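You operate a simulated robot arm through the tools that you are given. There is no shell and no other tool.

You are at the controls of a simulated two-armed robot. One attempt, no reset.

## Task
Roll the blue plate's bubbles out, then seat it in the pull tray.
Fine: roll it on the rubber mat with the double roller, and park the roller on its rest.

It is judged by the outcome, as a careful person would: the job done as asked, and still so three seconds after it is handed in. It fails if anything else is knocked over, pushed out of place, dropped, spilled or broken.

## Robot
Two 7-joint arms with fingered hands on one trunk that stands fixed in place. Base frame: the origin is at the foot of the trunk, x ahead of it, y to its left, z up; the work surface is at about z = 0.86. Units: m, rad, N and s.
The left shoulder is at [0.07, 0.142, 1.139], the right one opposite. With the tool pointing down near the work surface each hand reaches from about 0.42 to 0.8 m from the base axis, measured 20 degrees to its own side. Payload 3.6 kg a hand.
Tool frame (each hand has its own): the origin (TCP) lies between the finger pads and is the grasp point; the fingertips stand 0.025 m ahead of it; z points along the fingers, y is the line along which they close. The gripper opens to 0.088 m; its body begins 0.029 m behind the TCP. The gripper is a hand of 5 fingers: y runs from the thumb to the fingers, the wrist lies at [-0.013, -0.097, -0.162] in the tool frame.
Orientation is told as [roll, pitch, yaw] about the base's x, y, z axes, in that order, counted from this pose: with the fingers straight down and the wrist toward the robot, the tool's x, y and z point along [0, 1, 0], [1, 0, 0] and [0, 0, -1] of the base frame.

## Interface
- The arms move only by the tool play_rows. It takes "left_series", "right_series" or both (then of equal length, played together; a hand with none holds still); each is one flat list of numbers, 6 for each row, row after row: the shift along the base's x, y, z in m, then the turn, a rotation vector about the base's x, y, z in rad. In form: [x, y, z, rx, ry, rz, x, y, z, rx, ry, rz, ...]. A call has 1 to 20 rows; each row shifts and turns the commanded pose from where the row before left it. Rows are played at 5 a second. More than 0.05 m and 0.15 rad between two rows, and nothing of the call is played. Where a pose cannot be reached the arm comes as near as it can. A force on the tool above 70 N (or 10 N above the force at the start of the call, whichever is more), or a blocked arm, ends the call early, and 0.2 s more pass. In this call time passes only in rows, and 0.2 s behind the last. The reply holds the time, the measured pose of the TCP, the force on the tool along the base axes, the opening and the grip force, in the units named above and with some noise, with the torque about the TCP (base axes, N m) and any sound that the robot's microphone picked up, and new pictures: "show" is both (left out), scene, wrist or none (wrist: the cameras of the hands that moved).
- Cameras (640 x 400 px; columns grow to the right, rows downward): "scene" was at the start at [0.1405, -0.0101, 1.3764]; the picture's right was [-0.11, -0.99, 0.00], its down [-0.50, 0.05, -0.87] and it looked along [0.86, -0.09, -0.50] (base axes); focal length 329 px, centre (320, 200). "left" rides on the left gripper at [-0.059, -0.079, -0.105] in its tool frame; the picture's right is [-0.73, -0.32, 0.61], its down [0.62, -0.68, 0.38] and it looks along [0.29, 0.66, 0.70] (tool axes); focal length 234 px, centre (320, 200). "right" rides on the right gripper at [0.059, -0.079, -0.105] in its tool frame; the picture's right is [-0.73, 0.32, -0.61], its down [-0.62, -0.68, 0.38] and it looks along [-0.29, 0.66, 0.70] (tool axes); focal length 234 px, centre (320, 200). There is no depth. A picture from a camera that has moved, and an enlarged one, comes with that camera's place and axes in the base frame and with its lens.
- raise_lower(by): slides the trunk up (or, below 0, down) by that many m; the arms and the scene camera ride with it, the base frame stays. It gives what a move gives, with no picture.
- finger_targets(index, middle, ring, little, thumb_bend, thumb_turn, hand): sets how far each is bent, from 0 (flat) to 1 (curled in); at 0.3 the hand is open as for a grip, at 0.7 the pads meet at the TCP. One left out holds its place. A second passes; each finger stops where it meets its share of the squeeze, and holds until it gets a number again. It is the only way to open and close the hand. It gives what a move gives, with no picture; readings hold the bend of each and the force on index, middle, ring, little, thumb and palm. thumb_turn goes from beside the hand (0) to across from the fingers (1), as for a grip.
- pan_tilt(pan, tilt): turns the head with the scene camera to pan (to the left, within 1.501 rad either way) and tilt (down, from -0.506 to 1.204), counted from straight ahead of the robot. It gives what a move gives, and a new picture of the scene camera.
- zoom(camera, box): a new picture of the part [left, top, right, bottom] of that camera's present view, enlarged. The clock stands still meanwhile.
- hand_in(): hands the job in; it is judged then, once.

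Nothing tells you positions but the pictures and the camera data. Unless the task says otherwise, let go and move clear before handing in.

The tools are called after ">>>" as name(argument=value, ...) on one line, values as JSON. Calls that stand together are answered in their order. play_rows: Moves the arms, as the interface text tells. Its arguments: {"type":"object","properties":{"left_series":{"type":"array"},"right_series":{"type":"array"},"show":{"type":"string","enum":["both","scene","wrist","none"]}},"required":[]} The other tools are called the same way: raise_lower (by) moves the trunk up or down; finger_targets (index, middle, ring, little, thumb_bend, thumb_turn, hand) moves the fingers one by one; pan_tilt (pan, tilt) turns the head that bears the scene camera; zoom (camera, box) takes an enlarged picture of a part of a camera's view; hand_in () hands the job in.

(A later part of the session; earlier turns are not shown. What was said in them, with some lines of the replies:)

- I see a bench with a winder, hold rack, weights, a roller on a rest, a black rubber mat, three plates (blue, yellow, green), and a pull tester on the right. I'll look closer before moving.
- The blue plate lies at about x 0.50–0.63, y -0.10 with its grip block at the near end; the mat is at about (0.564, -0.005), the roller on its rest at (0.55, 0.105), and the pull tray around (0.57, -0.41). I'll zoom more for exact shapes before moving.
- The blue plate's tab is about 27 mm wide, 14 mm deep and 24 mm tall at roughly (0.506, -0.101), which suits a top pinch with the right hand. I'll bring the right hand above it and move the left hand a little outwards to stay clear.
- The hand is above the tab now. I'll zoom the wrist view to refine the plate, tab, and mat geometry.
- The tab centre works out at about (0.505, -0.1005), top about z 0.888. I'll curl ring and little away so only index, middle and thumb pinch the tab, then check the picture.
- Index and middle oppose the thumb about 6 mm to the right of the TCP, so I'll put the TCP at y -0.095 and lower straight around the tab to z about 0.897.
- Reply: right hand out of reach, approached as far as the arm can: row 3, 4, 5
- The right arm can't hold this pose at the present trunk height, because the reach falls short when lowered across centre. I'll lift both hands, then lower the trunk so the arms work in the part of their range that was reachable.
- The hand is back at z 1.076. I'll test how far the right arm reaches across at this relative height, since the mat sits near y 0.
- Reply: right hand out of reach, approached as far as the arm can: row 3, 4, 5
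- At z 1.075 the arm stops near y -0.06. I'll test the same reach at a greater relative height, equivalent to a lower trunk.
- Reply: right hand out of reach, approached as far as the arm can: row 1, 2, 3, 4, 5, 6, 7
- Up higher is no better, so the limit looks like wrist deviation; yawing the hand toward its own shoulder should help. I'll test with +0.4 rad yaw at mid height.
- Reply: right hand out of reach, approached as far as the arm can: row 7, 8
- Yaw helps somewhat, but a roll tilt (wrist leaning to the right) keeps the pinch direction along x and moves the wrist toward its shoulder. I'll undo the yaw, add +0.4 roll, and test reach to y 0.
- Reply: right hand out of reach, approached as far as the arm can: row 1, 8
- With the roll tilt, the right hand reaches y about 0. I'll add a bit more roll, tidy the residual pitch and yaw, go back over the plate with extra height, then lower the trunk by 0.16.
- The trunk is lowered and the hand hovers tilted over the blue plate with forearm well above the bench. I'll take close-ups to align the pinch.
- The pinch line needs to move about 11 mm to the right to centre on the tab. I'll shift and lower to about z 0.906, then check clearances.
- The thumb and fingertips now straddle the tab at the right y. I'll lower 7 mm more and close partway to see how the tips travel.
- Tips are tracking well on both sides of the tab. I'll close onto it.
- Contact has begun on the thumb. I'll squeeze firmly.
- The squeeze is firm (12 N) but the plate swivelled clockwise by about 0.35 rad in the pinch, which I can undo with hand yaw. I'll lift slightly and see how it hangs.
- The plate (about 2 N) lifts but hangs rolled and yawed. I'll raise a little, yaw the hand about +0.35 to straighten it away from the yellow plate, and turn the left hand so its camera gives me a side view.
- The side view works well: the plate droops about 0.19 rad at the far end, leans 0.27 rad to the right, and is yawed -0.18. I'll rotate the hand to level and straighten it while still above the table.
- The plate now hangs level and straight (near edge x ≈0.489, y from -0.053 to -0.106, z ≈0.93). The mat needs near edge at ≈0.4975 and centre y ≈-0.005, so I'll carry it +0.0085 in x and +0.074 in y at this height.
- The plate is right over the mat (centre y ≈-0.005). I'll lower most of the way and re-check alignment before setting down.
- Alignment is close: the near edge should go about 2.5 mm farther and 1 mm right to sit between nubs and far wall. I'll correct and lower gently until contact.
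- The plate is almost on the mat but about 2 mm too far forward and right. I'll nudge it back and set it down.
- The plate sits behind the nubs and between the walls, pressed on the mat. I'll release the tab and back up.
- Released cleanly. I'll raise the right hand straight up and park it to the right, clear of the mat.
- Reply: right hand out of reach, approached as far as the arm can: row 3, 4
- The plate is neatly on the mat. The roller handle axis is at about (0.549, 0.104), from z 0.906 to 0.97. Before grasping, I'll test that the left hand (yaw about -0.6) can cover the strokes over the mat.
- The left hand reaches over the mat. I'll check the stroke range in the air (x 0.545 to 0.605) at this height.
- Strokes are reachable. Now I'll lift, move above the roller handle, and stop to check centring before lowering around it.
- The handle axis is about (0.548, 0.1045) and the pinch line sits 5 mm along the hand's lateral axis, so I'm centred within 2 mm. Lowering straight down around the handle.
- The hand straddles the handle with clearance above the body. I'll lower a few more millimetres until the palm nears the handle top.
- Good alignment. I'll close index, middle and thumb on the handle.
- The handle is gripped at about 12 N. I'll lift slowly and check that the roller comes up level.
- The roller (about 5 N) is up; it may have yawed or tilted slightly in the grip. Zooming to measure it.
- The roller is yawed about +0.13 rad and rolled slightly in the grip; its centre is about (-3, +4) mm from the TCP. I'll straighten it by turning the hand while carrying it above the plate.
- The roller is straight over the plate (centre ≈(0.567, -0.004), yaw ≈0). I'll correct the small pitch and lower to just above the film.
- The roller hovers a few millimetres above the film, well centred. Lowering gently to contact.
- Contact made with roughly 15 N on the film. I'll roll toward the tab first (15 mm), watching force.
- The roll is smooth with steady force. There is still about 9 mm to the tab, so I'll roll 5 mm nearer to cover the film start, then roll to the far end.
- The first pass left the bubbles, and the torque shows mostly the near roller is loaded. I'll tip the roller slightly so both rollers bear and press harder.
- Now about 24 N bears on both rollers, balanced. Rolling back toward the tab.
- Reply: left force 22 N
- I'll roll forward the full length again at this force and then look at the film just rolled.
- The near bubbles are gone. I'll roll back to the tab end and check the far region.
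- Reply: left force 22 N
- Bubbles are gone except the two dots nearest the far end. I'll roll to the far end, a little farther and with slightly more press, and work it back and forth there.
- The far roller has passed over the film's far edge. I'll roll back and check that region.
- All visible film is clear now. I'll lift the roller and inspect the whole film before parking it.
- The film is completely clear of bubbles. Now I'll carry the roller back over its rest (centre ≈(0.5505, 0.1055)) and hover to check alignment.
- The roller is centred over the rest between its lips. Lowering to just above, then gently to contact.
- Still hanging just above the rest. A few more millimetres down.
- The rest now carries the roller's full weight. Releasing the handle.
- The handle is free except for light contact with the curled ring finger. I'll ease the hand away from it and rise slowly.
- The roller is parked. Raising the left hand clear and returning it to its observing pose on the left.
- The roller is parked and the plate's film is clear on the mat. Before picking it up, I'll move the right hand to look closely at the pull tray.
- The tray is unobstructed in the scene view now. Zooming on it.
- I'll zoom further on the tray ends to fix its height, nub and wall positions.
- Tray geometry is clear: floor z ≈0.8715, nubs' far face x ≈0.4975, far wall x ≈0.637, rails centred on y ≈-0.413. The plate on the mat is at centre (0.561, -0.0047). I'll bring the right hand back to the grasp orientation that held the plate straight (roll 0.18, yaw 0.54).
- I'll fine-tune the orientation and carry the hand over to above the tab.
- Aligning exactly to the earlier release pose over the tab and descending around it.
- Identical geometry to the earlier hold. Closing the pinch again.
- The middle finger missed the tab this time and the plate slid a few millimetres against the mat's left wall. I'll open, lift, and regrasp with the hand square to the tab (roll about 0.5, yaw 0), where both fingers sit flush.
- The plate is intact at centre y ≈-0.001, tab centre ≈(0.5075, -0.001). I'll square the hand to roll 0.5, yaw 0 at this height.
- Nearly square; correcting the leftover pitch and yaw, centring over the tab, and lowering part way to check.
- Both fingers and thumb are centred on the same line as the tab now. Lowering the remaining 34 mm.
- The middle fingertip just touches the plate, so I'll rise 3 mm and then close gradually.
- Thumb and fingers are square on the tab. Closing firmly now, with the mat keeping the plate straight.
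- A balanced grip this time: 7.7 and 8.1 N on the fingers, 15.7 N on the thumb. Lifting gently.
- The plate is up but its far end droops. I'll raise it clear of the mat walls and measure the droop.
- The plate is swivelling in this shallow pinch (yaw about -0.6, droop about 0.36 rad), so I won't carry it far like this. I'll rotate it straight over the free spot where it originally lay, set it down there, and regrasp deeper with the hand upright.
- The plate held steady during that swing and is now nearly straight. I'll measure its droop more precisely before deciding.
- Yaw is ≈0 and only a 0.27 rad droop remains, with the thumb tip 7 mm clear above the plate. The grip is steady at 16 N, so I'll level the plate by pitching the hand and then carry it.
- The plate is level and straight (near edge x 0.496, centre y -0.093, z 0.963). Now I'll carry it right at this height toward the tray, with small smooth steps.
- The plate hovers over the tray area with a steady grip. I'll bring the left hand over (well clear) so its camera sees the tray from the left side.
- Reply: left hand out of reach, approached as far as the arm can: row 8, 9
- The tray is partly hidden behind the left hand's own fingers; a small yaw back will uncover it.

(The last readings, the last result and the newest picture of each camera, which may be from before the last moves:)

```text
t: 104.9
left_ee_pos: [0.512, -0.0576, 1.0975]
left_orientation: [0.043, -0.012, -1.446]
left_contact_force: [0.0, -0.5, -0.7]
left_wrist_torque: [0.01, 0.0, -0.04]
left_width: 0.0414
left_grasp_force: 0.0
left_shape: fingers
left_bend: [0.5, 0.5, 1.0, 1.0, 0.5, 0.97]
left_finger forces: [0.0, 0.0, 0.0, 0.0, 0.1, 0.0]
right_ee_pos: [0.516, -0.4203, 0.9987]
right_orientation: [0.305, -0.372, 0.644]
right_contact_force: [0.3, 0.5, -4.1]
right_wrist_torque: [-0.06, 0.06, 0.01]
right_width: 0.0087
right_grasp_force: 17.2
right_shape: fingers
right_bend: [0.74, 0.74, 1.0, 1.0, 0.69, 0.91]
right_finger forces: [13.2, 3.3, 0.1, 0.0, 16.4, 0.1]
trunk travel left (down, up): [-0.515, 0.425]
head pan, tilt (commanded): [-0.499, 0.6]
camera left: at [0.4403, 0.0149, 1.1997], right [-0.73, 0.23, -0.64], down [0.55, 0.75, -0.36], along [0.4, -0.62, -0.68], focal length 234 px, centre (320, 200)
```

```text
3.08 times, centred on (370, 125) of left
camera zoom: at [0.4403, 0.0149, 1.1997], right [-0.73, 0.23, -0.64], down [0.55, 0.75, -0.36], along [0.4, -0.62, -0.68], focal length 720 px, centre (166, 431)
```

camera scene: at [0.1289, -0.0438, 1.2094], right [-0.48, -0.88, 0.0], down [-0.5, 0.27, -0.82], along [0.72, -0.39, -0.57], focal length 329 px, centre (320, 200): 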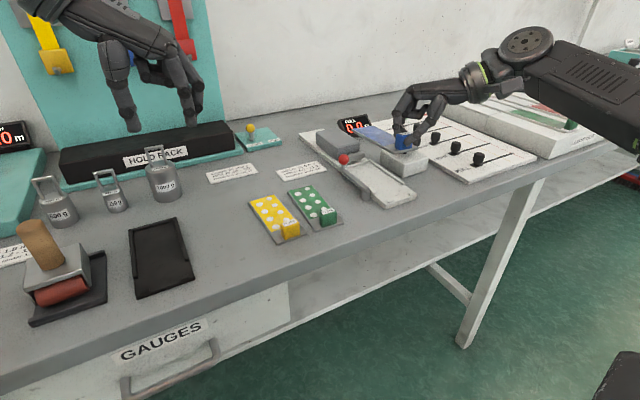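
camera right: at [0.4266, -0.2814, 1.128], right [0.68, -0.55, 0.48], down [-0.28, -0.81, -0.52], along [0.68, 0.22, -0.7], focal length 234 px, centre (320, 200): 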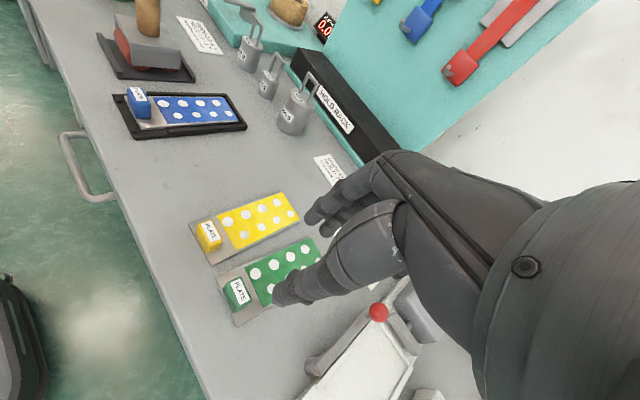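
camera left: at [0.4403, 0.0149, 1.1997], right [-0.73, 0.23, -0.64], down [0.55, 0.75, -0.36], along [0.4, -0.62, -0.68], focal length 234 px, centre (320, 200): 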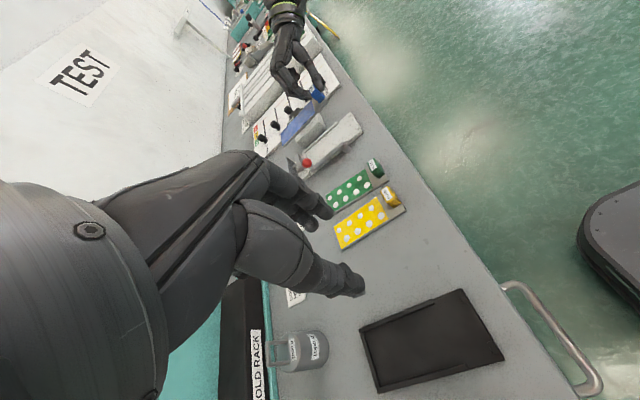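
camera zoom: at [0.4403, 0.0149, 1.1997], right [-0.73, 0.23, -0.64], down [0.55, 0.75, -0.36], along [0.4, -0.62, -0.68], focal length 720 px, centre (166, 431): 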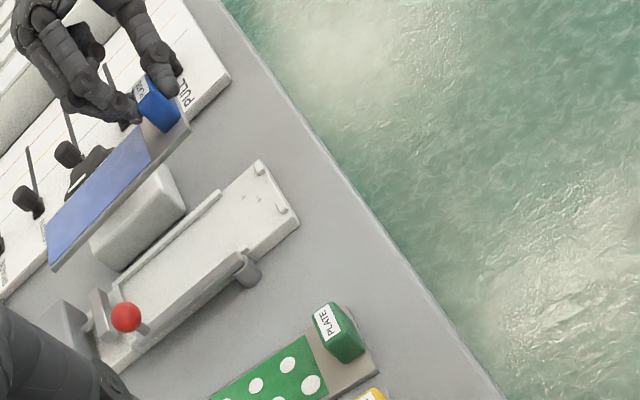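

Great view of both tray and plate. I'll zoom the scene view to check the plate's straightness against the tray.

>>> zoom(camera="scene", box=[330, 115, 430, 215])

>>> zoom(camera="left", box=[290, 80, 370, 160])

```text
4.00 times, centred on (380, 165) of scene
camera zoom: at [0.1287, -0.0427, 1.2095], right [-0.48, -0.88, 0.0], down [-0.5, 0.27, -0.82], along [0.72, -0.4, -0.57], focal length 1316 px, centre (80, 340)
```

zoom: 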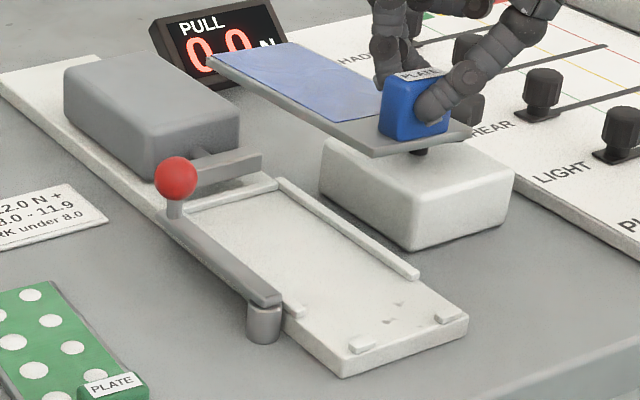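

```text
5.00 times, centred on (330, 120) of left
camera zoom: at [0.4403, 0.0149, 1.1997], right [-0.73, 0.23, -0.64], down [0.55, 0.75, -0.36], along [0.4, -0.62, -0.68], focal length 1171 px, centre (270, 600)
```

zoom: 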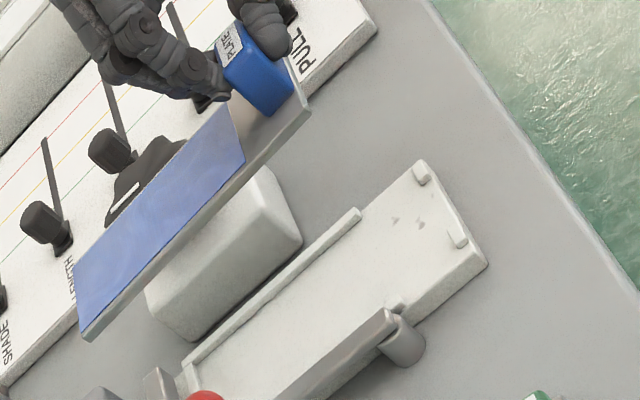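

The plate is straight within a couple of degrees. I'll shift slightly (-2 mm x, +1.5 mm y) and lower most of the way, then compare with the rails again.

>>> play_rows(right_series=[-0.0007, 0.0005, -0.01, 0, 0, 0, -0.0007, 0.0005, -0.012, 0, 0, 0, -0.0006, 0.0005, -0.012, 0, 0, 0, 0, 0, -0.012, 0, 0, 0, 0, 0, -0.012, 0, 0, 0, 0, 0, -0.01, 0, 0, 0, 0, 0, 0, 0, 0, 0], show="none")

>>> zoom(camera="scene", box=[330, 120, 430, 220])

>>> zoom(camera="left", box=[290, 80, 370, 160])

```text
t: 106.5
left_ee_pos: [0.5126, -0.0578, 1.0973]
left_orientation: [0.042, -0.011, -1.448]
left_contact_force: [0.0, -0.5, -0.3]
left_wrist_torque: [0.01, -0.01, -0.01]
left_width: 0.0418
left_grasp_force: 0.0
left_shape: fingers
left_bend: [0.5, 0.5, 1.0, 1.0, 0.5, 0.97]
left_finger forces: [0.0, 0.0, 0.1, 0.1, 0.0, 0.0]
right_ee_pos: [0.513, -0.4211, 0.93]
right_orientation: [0.303, -0.371, 0.645]
right_contact_force: [-0.8, -1.2, -3.0]
right_wrist_torque: [0.01, 0.1, -0.01]
right_width: 0.0085
right_grasp_force: 16.9
right_shape: fingers
right_bend: [0.74, 0.75, 1.0, 1.0, 0.69, 0.91]
right_finger forces: [13.4, 3.1, 0.0, 0.0, 16.4, 0.1]
trunk travel left (down, up): [-0.515, 0.425]
head pan, tilt (commanded): [-0.499, 0.6]
```

```text
4.00 times, centred on (380, 170) of scene
camera zoom: at [0.1285, -0.0429, 1.2095], right [-0.48, -0.88, 0.0], down [-0.5, 0.27, -0.82], along [0.72, -0.4, -0.57], focal length 1316 px, centre (80, 320)
```

zoom: 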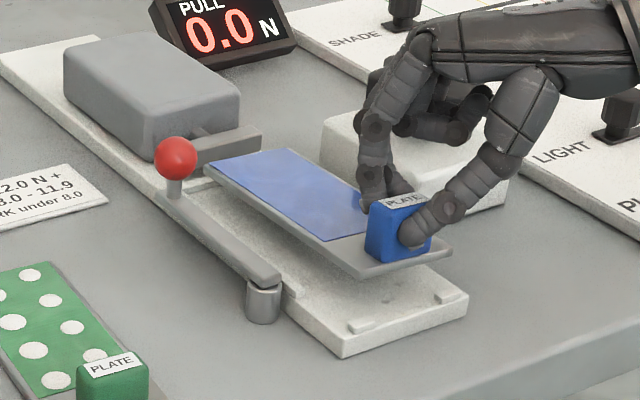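

```text
5.00 times, centred on (330, 120) of left
camera zoom: at [0.4402, 0.0148, 1.1998], right [-0.73, 0.23, -0.64], down [0.55, 0.75, -0.36], along [0.4, -0.62, -0.68], focal length 1171 px, centre (270, 600)
```

zoom: 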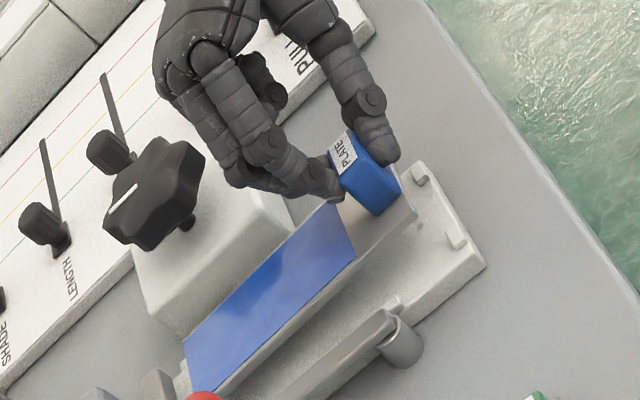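

Very close: I'll trim yaw +0.03, pitch -0.03, shift +2 mm in y and 1 mm in x, and lower another 12 mm.

>>> play_rows(right_series=[0.0005, 0.001, -0.003, 0, -0.015, 0.015, 0.0005, 0.001, -0.004, 0, -0.015, 0.015, 0, 0, -0.004, 0, 0, 0, 0, 0, 0, 0, 0, 0], show="none")

>>> zoom(camera="scene", box=[340, 135, 420, 205])

>>> zoom(camera="left", box=[300, 90, 370, 160])

```text
t: 107.5
left_ee_pos: [0.5122, -0.0566, 1.0979]
left_orientation: [0.042, -0.011, -1.448]
left_contact_force: [0.2, -0.5, 0.1]
left_wrist_torque: [0.0, 0.0, 0.01]
left_width: 0.0418
left_grasp_force: 0.0
left_shape: fingers
left_bend: [0.5, 0.5, 1.0, 1.0, 0.5, 0.97]
left_finger forces: [0.1, 0.0, 0.1, 0.0, 0.0, 0.0]
right_ee_pos: [0.5138, -0.4187, 0.9186]
right_orientation: [0.283, -0.398, 0.681]
right_contact_force: [-0.2, 0.2, -3.2]
right_wrist_torque: [-0.07, 0.06, 0.05]
right_width: 0.0085
right_grasp_force: 16.4
right_shape: fingers
right_bend: [0.74, 0.75, 1.0, 1.0, 0.69, 0.91]
right_finger forces: [13.3, 3.2, 0.0, 0.0, 16.3, 0.0]
trunk travel left (down, up): [-0.515, 0.425]
head pan, tilt (commanded): [-0.499, 0.6]
```

```text
5.71 times, centred on (380, 170) of scene
camera zoom: at [0.1286, -0.0429, 1.2095], right [-0.48, -0.88, 0.0], down [-0.5, 0.27, -0.82], along [0.72, -0.4, -0.57], focal length 1881 px, centre (-23, 371)
```

zoom: 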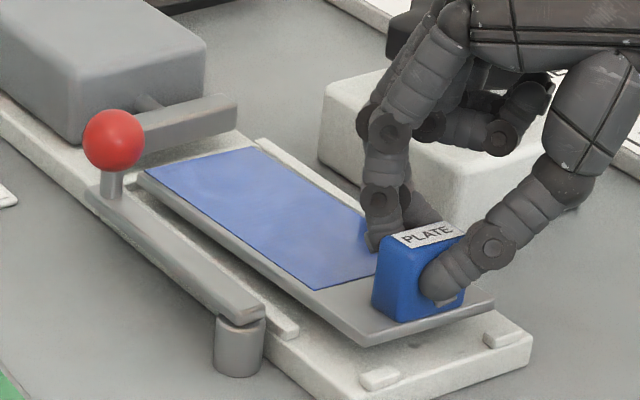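

```text
5.71 times, centred on (335, 125) of left
camera zoom: at [0.4402, 0.0148, 1.1997], right [-0.73, 0.23, -0.64], down [0.55, 0.75, -0.36], along [0.4, -0.62, -0.68], focal length 1338 px, centre (234, 629)
```

zoom: 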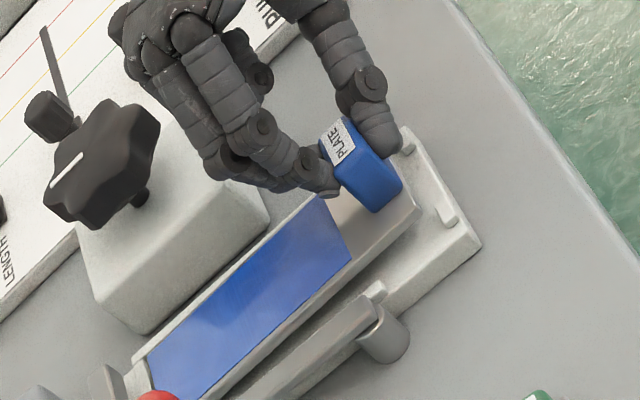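

The plate is over the channel: near edge x 0.501, y -0.3855 to -0.438, yaw 0. Shifting 1.5 mm right and 1 mm forward while lowering 8 mm more.

>>> play_rows(right_series=[0.0005, -0.0008, -0.002, 0, -0.01, 0, 0.0005, -0.0007, -0.003, 0, 0, -0.01, 0, 0, -0.003, 0, 0, 0, 0, 0, 0, 0, 0, 0], show="none")

>>> zoom(camera="scene", box=[340, 135, 420, 205])

>>> zoom(camera="left", box=[300, 90, 370, 160])

```text
t: 108.5
left_ee_pos: [0.5108, -0.0582, 1.0968]
left_orientation: [0.044, -0.011, -1.448]
left_contact_force: [0.4, 0.3, 0.3]
left_wrist_torque: [-0.02, -0.03, -0.03]
left_width: 0.0415
left_grasp_force: 0.0
left_shape: fingers
left_bend: [0.5, 0.5, 1.0, 1.0, 0.5, 0.97]
left_finger forces: [0.0, 0.0, 0.0, 0.0, 0.0, 0.1]
right_ee_pos: [0.5148, -0.4193, 0.9103]
right_orientation: [0.275, -0.403, 0.673]
right_contact_force: [-0.4, 0.3, -2.0]
right_wrist_torque: [0.0, 0.05, -0.02]
right_width: 0.0084
right_grasp_force: 16.3
right_shape: fingers
right_bend: [0.74, 0.75, 1.0, 1.0, 0.69, 0.91]
right_finger forces: [12.6, 3.5, 0.1, 0.0, 16.2, 0.0]
trunk travel left (down, up): [-0.515, 0.425]
head pan, tilt (commanded): [-0.499, 0.6]
```

```text
5.71 times, centred on (380, 170) of scene
camera zoom: at [0.1285, -0.043, 1.2095], right [-0.48, -0.88, 0.0], down [-0.5, 0.27, -0.82], along [0.72, -0.4, -0.57], focal length 1881 px, centre (-23, 371)
```

zoom: 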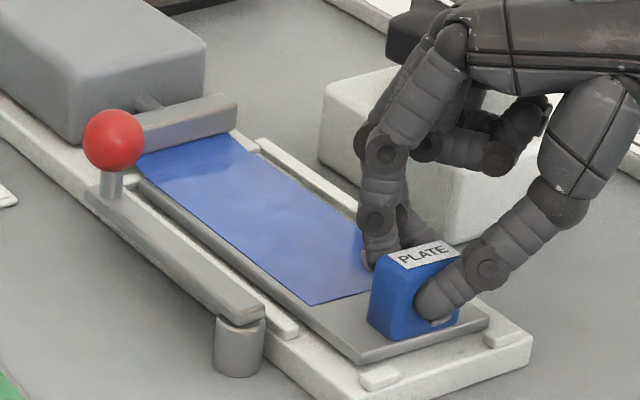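

```text
5.71 times, centred on (335, 125) of left
camera zoom: at [0.4402, 0.0148, 1.1998], right [-0.73, 0.23, -0.64], down [0.55, 0.75, -0.36], along [0.4, -0.62, -0.68], focal length 1338 px, centre (234, 629)
```

zoom: 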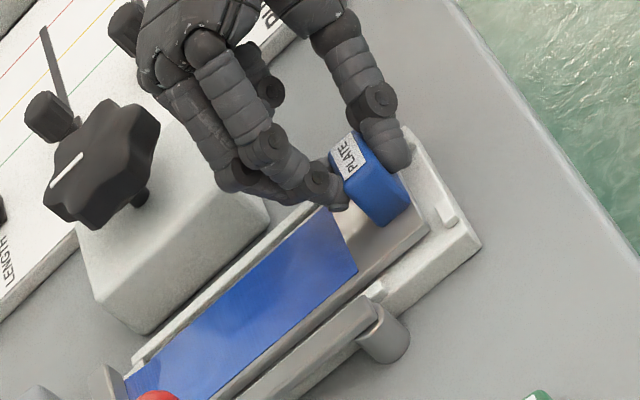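

The far end needs a closer look — it may be touching something. Zooming in on both views there.

>>> zoom(camera="scene", box=[345, 145, 385, 185])

>>> zoom(camera="left", box=[295, 130, 345, 180])

>>> zoom(camera="scene", box=[375, 170, 425, 210])

```text
10.00 times, centred on (365, 165) of scene
camera zoom: at [0.1285, -0.043, 1.2095], right [-0.48, -0.88, 0.0], down [-0.5, 0.27, -0.82], along [0.72, -0.4, -0.57], focal length 3291 px, centre (-130, 550)
```

zoom: 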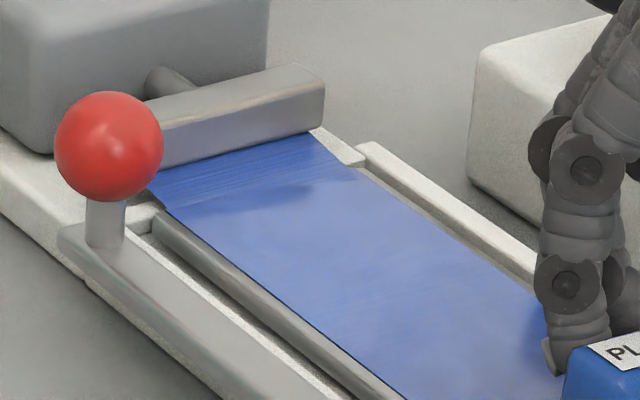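

```text
8.00 times, centred on (320, 155) of left
camera zoom: at [0.4402, 0.0148, 1.1998], right [-0.73, 0.23, -0.64], down [0.55, 0.75, -0.36], along [0.4, -0.62, -0.68], focal length 1873 px, centre (320, 560)
```

zoom: 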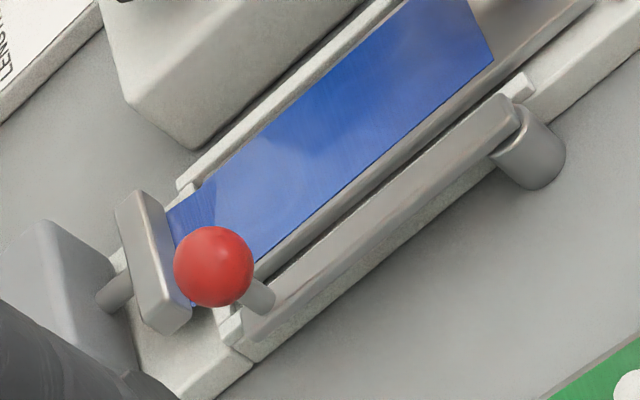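

```text
10.00 times, centred on (400, 190) of scene
camera zoom: at [0.1285, -0.043, 1.2095], right [-0.48, -0.88, 0.0], down [-0.5, 0.27, -0.82], along [0.72, -0.4, -0.57], focal length 3291 px, centre (-480, 300)
```

zoom: 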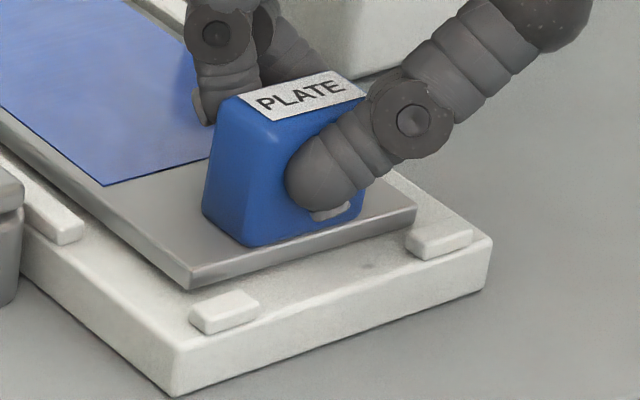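

The film's free end has already been taken up by the pull bar, so the tray has registered the plate; the plate itself is level and inside rails, nubs and wall. Lowering the last few millimetres onto the floor.

>>> play_rows(right_series=[0, 0, -0.002, 0, 0, 0, 0, 0, -0.0015, 0, 0, 0, 0, 0, 0, 0, 0, 0], show="none")

>>> zoom(camera="scene", box=[340, 140, 425, 210])

>>> zoom(camera="left", box=[295, 95, 375, 175])

```text
t: 109.3
left_ee_pos: [0.5099, -0.0557, 1.0985]
left_orientation: [0.043, -0.011, -1.449]
left_contact_force: [0.4, 0.0, -0.3]
left_wrist_torque: [0.02, 0.01, 0.01]
left_width: 0.0418
left_grasp_force: 0.1
left_shape: fingers
left_bend: [0.5, 0.5, 1.0, 1.0, 0.5, 0.97]
left_finger forces: [0.1, 0.1, 0.1, 0.0, 0.0, 0.1]
right_ee_pos: [0.5141, -0.4189, 0.909]
right_orientation: [0.277, -0.405, 0.673]
right_contact_force: [0.8, 0.2, 4.9]
right_wrist_torque: [0.04, 0.08, 0.03]
right_width: 0.0081
right_grasp_force: 17.5
right_shape: fingers
right_bend: [0.74, 0.75, 1.0, 1.0, 0.69, 0.9]
right_finger forces: [12.8, 4.7, 0.1, 0.0, 16.9, 0.0]
trunk travel left (down, up): [-0.515, 0.425]
head pan, tilt (commanded): [-0.499, 0.6]
```

```text
5.71 times, centred on (382, 175) of scene
camera zoom: at [0.1278, -0.0424, 1.2097], right [-0.48, -0.88, 0.0], down [-0.5, 0.27, -0.83], along [0.72, -0.4, -0.56], focal length 1881 px, centre (-37, 343)
```

zoom: 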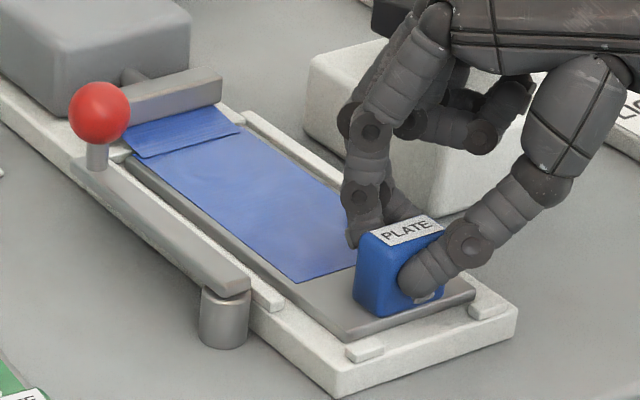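

```text
5.00 times, centred on (335, 135) of left
camera zoom: at [0.4394, 0.0153, 1.2001], right [-0.73, 0.23, -0.64], down [0.55, 0.75, -0.36], along [0.4, -0.62, -0.68], focal length 1171 px, centre (245, 525)
```

zoom: 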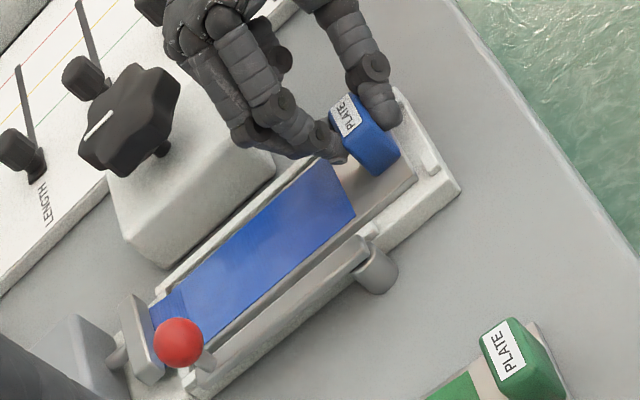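

The plate rests on the tray floor (5 N contact). I'll release by opening index and middle first — they move up and away — keeping the thumb still.

>>> finger_targets(hand="right", index=0.55, middle=0.55, thumb_bend=0.64)

>>> zoom(camera="scene", box=[340, 140, 425, 210])

>>> zoom(camera="left", box=[295, 95, 375, 175])

```text
t: 110.3
left_ee_pos: [0.5114, -0.0566, 1.0976]
left_orientation: [0.044, -0.01, -1.445]
left_contact_force: [0.1, -0.3, -0.4]
left_wrist_torque: [0.04, -0.01, 0.03]
left_width: 0.0417
left_grasp_force: 0.0
left_shape: fingers
left_bend: [0.5, 0.5, 1.0, 1.0, 0.5, 0.97]
left_finger forces: [0.0, 0.0, 0.0, 0.0, 0.0, 0.0]
right_ee_pos: [0.5127, -0.4193, 0.91]
right_orientation: [0.275, -0.405, 0.673]
right_contact_force: [-4.2, 2.1, 0.8]
right_wrist_torque: [0.06, 0.12, 0.02]
right_width: 0.0234
right_grasp_force: 1.9
right_shape: fingers
right_bend: [0.55, 0.55, 1.0, 1.0, 0.63, 0.95]
right_finger forces: [0.0, 0.0, 0.0, 0.0, 4.0, 0.0]
trunk travel left (down, up): [-0.515, 0.425]
head pan, tilt (commanded): [-0.499, 0.6]
```

```text
5.71 times, centred on (382, 175) of scene
camera zoom: at [0.1272, -0.0423, 1.2096], right [-0.48, -0.88, 0.0], down [-0.5, 0.27, -0.83], along [0.72, -0.4, -0.56], focal length 1881 px, centre (-37, 343)
```

zoom: 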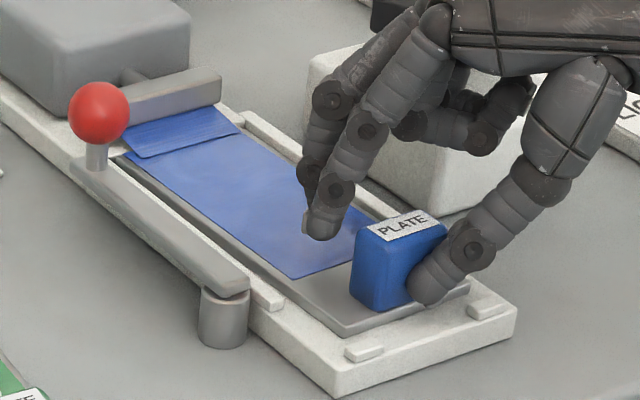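

```text
5.00 times, centred on (335, 135) of left
camera zoom: at [0.4388, 0.0154, 1.2003], right [-0.73, 0.23, -0.64], down [0.55, 0.75, -0.36], along [0.4, -0.62, -0.68], focal length 1171 px, centre (245, 525)
```

zoom: 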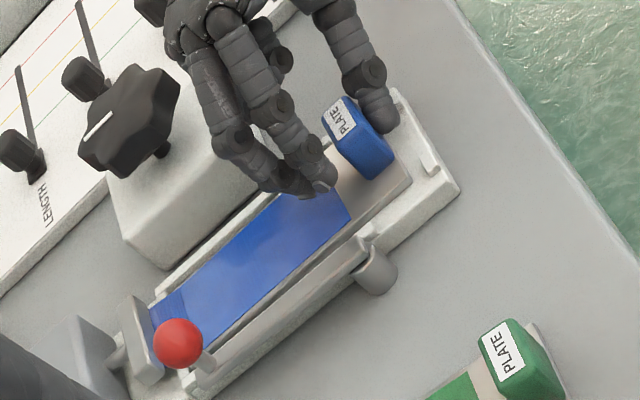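

The thumb is still nudging the tab; easing it back now.

>>> finger_targets(hand="right", thumb_bend=0.56)

>>> zoom(camera="scene", box=[340, 140, 425, 210])

```text
t: 111.3
left_ee_pos: [0.5117, -0.0577, 1.0982]
left_orientation: [0.043, -0.012, -1.448]
left_contact_force: [0.1, -1.0, 0.0]
left_wrist_torque: [0.01, -0.01, 0.0]
left_width: 0.0418
left_grasp_force: 0.1
left_shape: fingers
left_bend: [0.5, 0.5, 1.0, 1.0, 0.5, 0.97]
left_finger forces: [0.0, 0.0, 0.0, 0.0, 0.1, 0.0]
right_ee_pos: [0.5149, -0.419, 0.908]
right_orientation: [0.274, -0.404, 0.675]
right_contact_force: [-0.6, -0.6, -0.1]
right_wrist_torque: [0.02, -0.01, -0.03]
right_width: 0.0299
right_grasp_force: 0.8
right_shape: fingers
right_bend: [0.55, 0.55, 1.0, 1.0, 0.56, 0.97]
right_finger forces: [0.1, 0.0, 0.0, 0.0, 0.8, 0.1]
trunk travel left (down, up): [-0.515, 0.425]
head pan, tilt (commanded): [-0.499, 0.6]
```

```text
5.71 times, centred on (382, 175) of scene
camera zoom: at [0.128, -0.0426, 1.2095], right [-0.48, -0.88, 0.0], down [-0.5, 0.27, -0.83], along [0.72, -0.4, -0.56], focal length 1881 px, centre (-37, 343)
```

zoom: 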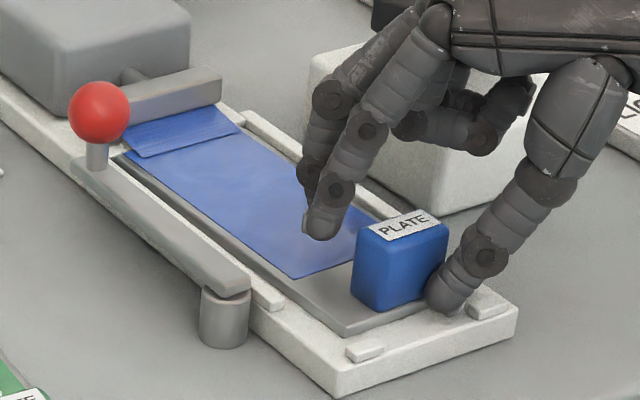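

Clear of the tab now. Raising the hand straight up.

>>> play_rows(right_series=[0, -0.0005, 0.005, 0, 0, 0, 0, 0, 0.01, 0, 0, 0, 0, 0, 0.02, 0, 0, 0, 0, 0, 0.03, 0, 0, 0, 0, 0, 0.04, 0, 0, 0, 0, 0, 0.04, 0, 0, 0], show="scene")

>>> zoom(camera="scene", box=[340, 140, 425, 210])

>>> zoom(camera="left", box=[295, 95, 375, 175])

```text
t: 112.7
left_ee_pos: [0.5115, -0.0556, 1.0985]
left_orientation: [0.042, -0.012, -1.449]
left_contact_force: [-0.3, 0.3, -0.1]
left_wrist_torque: [-0.03, 0.03, 0.0]
left_width: 0.0419
left_grasp_force: 0.1
left_shape: fingers
left_bend: [0.5, 0.5, 1.0, 1.0, 0.5, 0.97]
left_finger forces: [0.1, 0.0, 0.0, 0.0, 0.1, 0.0]
right_ee_pos: [0.5141, -0.4205, 1.056]
right_orientation: [0.274, -0.403, 0.675]
right_contact_force: [0.0, 0.4, -0.4]
right_wrist_torque: [-0.02, 0.0, -0.02]
right_width: 0.0298
right_grasp_force: 0.0
right_shape: fingers
right_bend: [0.55, 0.55, 1.0, 1.0, 0.56, 0.97]
right_finger forces: [0.0, 0.0, 0.0, 0.1, 0.0, 0.1]
trunk travel left (down, up): [-0.515, 0.425]
head pan, tilt (commanded): [-0.499, 0.6]
camera scene: at [0.1279, -0.042, 1.2095], right [-0.48, -0.88, 0.0], down [-0.5, 0.27, -0.83], along [0.72, -0.4, -0.56], focal length 329 px, centre (320, 200)
```

scene: 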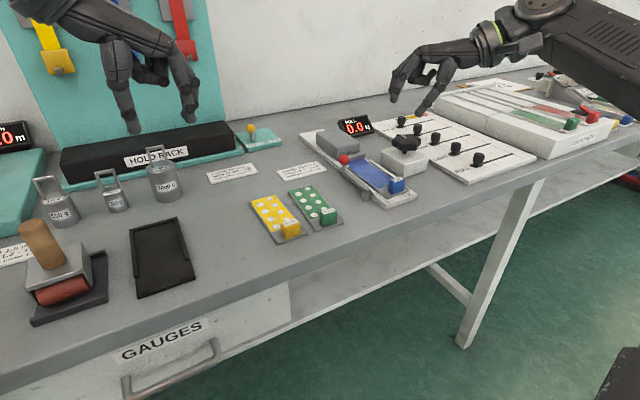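

```text
5.71 times, centred on (382, 175) of scene
camera zoom: at [0.1279, -0.042, 1.2095], right [-0.48, -0.88, 0.0], down [-0.5, 0.27, -0.83], along [0.72, -0.4, -0.56], focal length 1881 px, centre (-37, 343)
```

zoom: 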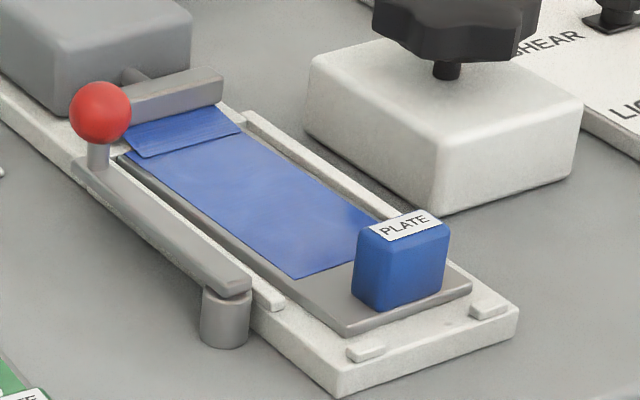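

```text
5.00 times, centred on (335, 135) of left
camera zoom: at [0.4396, 0.0157, 1.2], right [-0.73, 0.23, -0.64], down [0.55, 0.75, -0.36], along [0.4, -0.62, -0.68], focal length 1171 px, centre (245, 525)
```

zoom: 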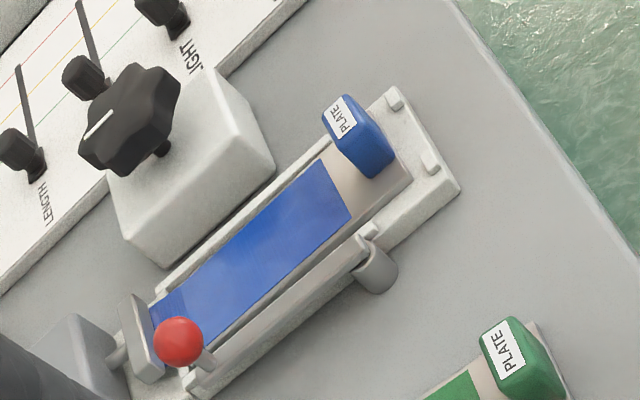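

The plate is in the tray and the hand is clear. I'll check closely that it lies flat inside rails, nubs and far wall.

>>> zoom(camera="scene", box=[375, 165, 425, 210])

>>> zoom(camera="scene", box=[345, 140, 395, 185])

>>> zoom(camera="left", box=[305, 95, 365, 155])

>>> zoom(camera="left", box=[295, 135, 345, 180])

```text
8.89 times, centred on (400, 188) of scene
camera zoom: at [0.1279, -0.042, 1.2095], right [-0.48, -0.88, 0.0], down [-0.5, 0.27, -0.83], along [0.72, -0.4, -0.56], focal length 2926 px, centre (-391, 311)
```

zoom: 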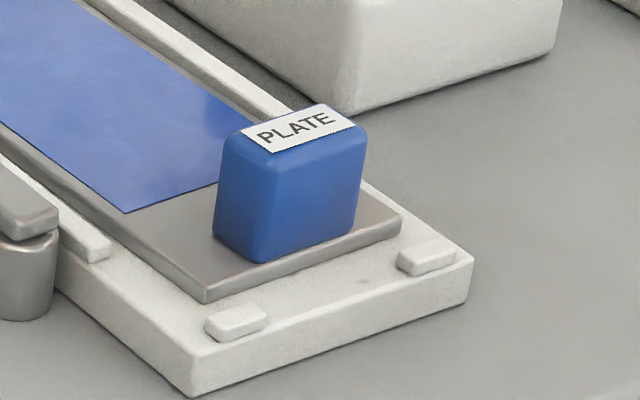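

```text
8.89 times, centred on (370, 162) of scene
camera zoom: at [0.1279, -0.042, 1.2095], right [-0.48, -0.88, 0.0], down [-0.5, 0.27, -0.83], along [0.72, -0.4, -0.56], focal length 2926 px, centre (-124, 533)
```

zoom: 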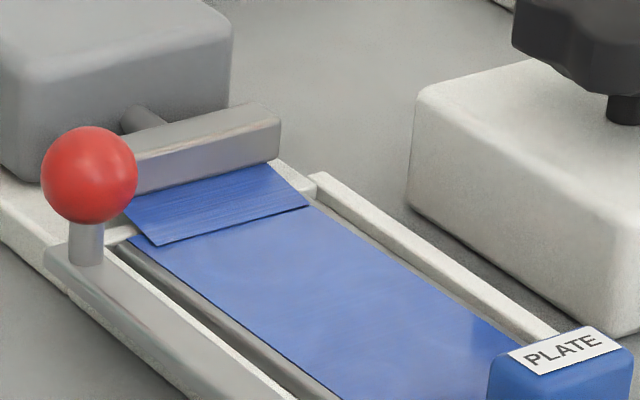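

```text
6.67 times, centred on (335, 125) of left
camera zoom: at [0.4396, 0.0157, 1.2], right [-0.73, 0.23, -0.64], down [0.55, 0.75, -0.36], along [0.4, -0.62, -0.68], focal length 1561 px, centre (220, 700)
```

zoom: 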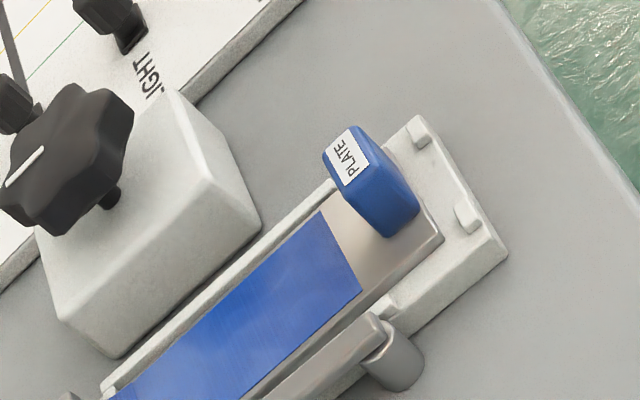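

```text
8.89 times, centred on (320, 158) of left
camera zoom: at [0.4396, 0.0157, 1.2], right [-0.73, 0.23, -0.64], down [0.55, 0.75, -0.36], along [0.4, -0.62, -0.68], focal length 2082 px, centre (320, 578)
```

zoom: 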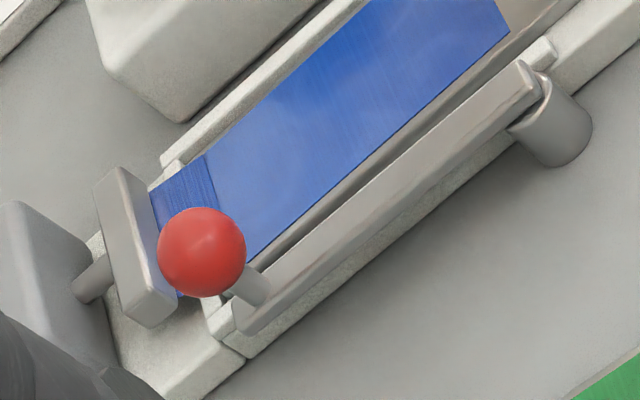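

The plate lies flat in the channel between rails, nubs and far wall, with the film tail at the pull bar. I'll retreat both hands and take a final overview of everything.

>>> play_rows(right_series=[-0.005, 0.015, 0.02, 0, 0, 0, -0.005, 0.02, 0.02, 0, 0, -0.05, -0.005, 0.02, 0.015, 0, 0.05, -0.05, -0.005, 0.02, 0.01, 0, 0.05, -0.05, -0.005, 0.02, 0, 0, 0.05, -0.05, 0, 0.015, 0, 0, 0.05, -0.05], left_series=[0.005, 0.045, 0, 0, 0, 0.05, 0.005, 0.045, 0, 0, 0, 0.05, 0.005, 0.045, 0, 0, 0, 0.05, 0.005, 0.045, 0, 0, 0, 0.05, 0.005, 0.045, 0, 0, 0, 0.05, 0.005, 0.045, 0, 0, 0, 0.05], show="both")

>>> pan_tilt(pan=-0.25, tilt=0.6)

>>> zoom(camera="scene", box=[90, 150, 320, 300])

>>> zoom(camera="scene", box=[300, 130, 520, 260])

```text
t: 114.1
left_ee_pos: [0.5416, 0.2142, 1.0955]
left_orientation: [0.041, -0.011, -1.151]
left_contact_force: [0.0, -1.2, 0.6]
left_wrist_torque: [-0.03, -0.05, 0.0]
left_width: 0.0417
left_grasp_force: 0.0
left_shape: fingers
left_bend: [0.5, 0.5, 1.0, 1.0, 0.5, 0.97]
left_finger forces: [0.0, 0.0, 0.0, 0.1, 0.0, 0.0]
right_ee_pos: [0.4898, -0.3077, 1.118]
right_orientation: [0.376, -0.229, 0.39]
right_contact_force: [0.2, 0.2, 0.2]
right_wrist_torque: [-0.03, -0.01, -0.05]
right_width: 0.0298
right_grasp_force: 0.0
right_shape: fingers
right_bend: [0.55, 0.55, 1.0, 1.0, 0.56, 0.97]
right_finger forces: [0.0, 0.0, 0.1, 0.0, 0.0, 0.0]
trunk travel left (down, up): [-0.515, 0.425]
head pan, tilt (commanded): [-0.499, 0.6]
camera scene: at [0.1279, -0.041, 1.2096], right [-0.48, -0.88, 0.0], down [-0.5, 0.27, -0.83], along [0.72, -0.4, -0.56], focal length 329 px, centre (320, 200)
camera right: at [0.3873, -0.3323, 1.2175], right [0.57, -0.74, 0.36], down [-0.32, -0.61, -0.72], along [0.75, 0.3, -0.59], focal length 234 px, centre (320, 200)
camera left: at [0.4533, 0.2621, 1.1982], right [-0.77, 0.0, -0.64], down [0.31, 0.88, -0.37], along [0.56, -0.48, -0.68], focal length 234 px, centre (320, 200)
```

scene: 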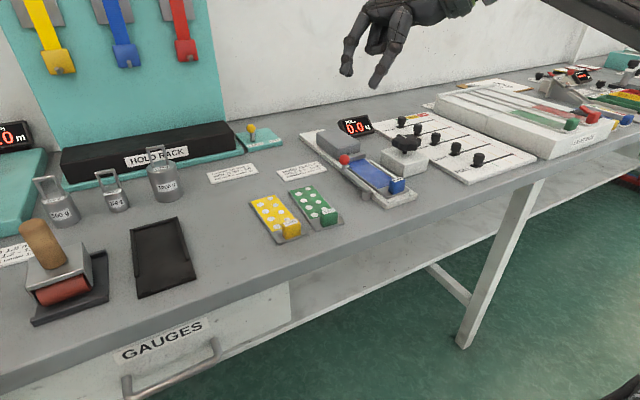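
right: 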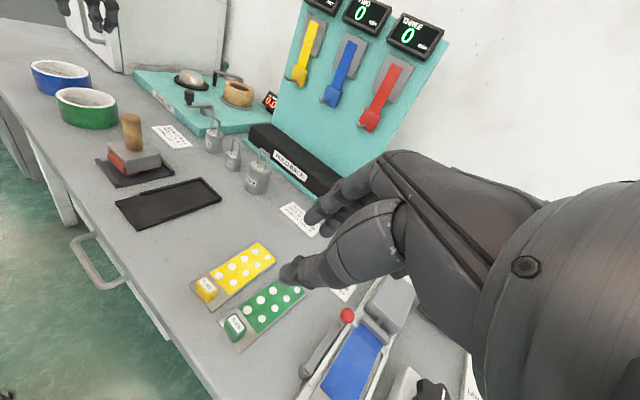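
left: 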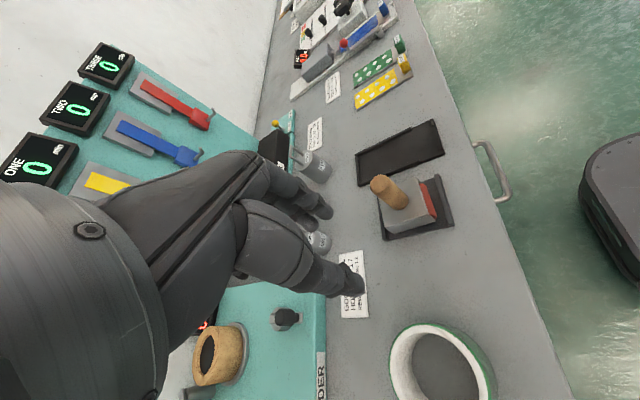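

```text
t: 114.8
left_ee_pos: [0.5422, 0.2127, 1.0962]
left_orientation: [0.042, -0.009, -1.15]
left_contact_force: [0.6, 0.7, 0.2]
left_wrist_torque: [0.01, 0.02, -0.02]
left_width: 0.0414
left_grasp_force: 0.0
left_shape: fingers
left_bend: [0.5, 0.5, 1.0, 1.0, 0.5, 0.97]
left_finger forces: [0.0, 0.0, 0.0, 0.1, 0.1, 0.0]
right_ee_pos: [0.4914, -0.3094, 1.1183]
right_orientation: [0.379, -0.231, 0.392]
right_contact_force: [0.2, -0.2, -0.2]
right_wrist_torque: [-0.03, -0.01, 0.01]
right_width: 0.0295
right_grasp_force: 0.0
right_shape: fingers
right_bend: [0.55, 0.55, 1.0, 1.0, 0.56, 0.97]
right_finger forces: [0.1, 0.0, 0.1, 0.1, 0.0, 0.1]
trunk travel left (down, up): [-0.515, 0.425]
head pan, tilt (commanded): [-0.25, 0.6]
camera scene: at [0.1362, -0.0224, 1.2095], right [-0.25, -0.97, 0.0], down [-0.55, 0.14, -0.82], along [0.8, -0.2, -0.57], focal length 329 px, centre (320, 200)
```

scene: 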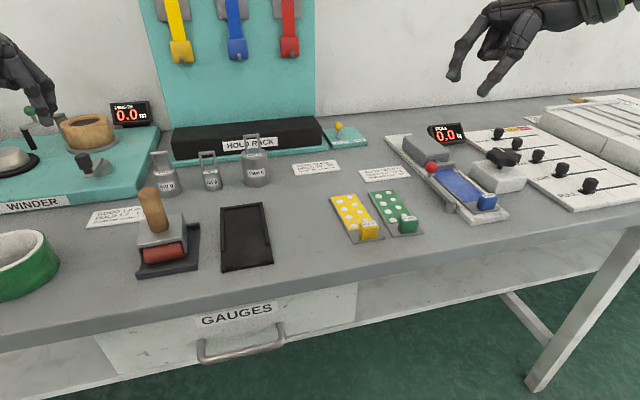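

```text
2.67 times, centred on (205, 225) of scene
camera zoom: at [0.1362, -0.0224, 1.2095], right [-0.25, -0.97, 0.0], down [-0.55, 0.14, -0.82], along [0.8, -0.2, -0.57], focal length 878 px, centre (627, 133)
```

zoom: 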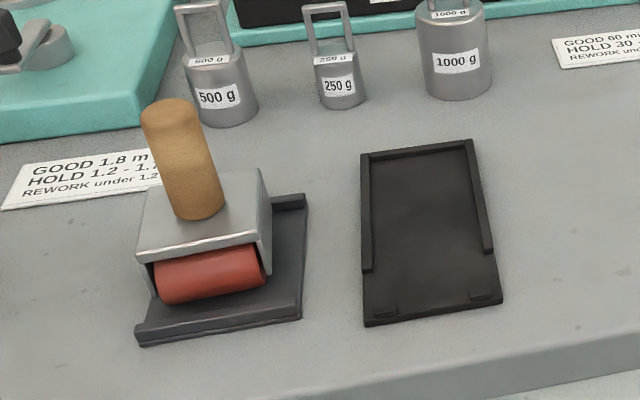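

```text
2.91 times, centred on (410, 195) of scene
camera zoom: at [0.1362, -0.0224, 1.2095], right [-0.25, -0.97, 0.0], down [-0.55, 0.14, -0.82], along [0.8, -0.2, -0.57], focal length 957 px, centre (58, 214)
```

zoom: 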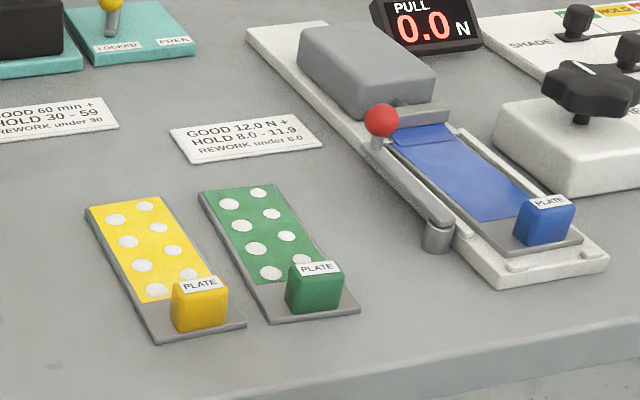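

Final check: the blue plate's film is clear of bubbles and the plate sits flat in the pull tray. The roller is on its rest, the mat and the other plates are where they were, and both hands are clear. Handing in.

>>> hand_in()

```text
The job is handed in.
```

The blue plate is rolled free of bubbles and sitting flat in the pull tray, and I've handed the job in. I don't have the judge's result.

- **Rolling:** I rolled it on the rubber mat with the double roller. The first pass was too light, so I pressed harder (about 25 N) and made several more passes until no bubbles showed.
- **Roller:** It is back on its rest, between the lips.
- **Plate in the tray:** It lies between the rails, with the tab at the near end. It slid forward about 4 mm when I let go, so it rests near the far wall rather than centred. A strip of film now shows at the pull bar; it appeared as I was lowering the plate, before it touched the tray floor. I left the red-ball lever alone.
- **Picking it up:** The plate twisted in the grip several times. When I went to lift it off the mat it slid a few millimetres, so I let go and picked it up again. It was never dropped.

In the final pictures the mat, the yellow and green plates, the weights and the gauges look undisturbed, and both hands are clear. I lowered the trunk 0.16 m to reach and left it there.
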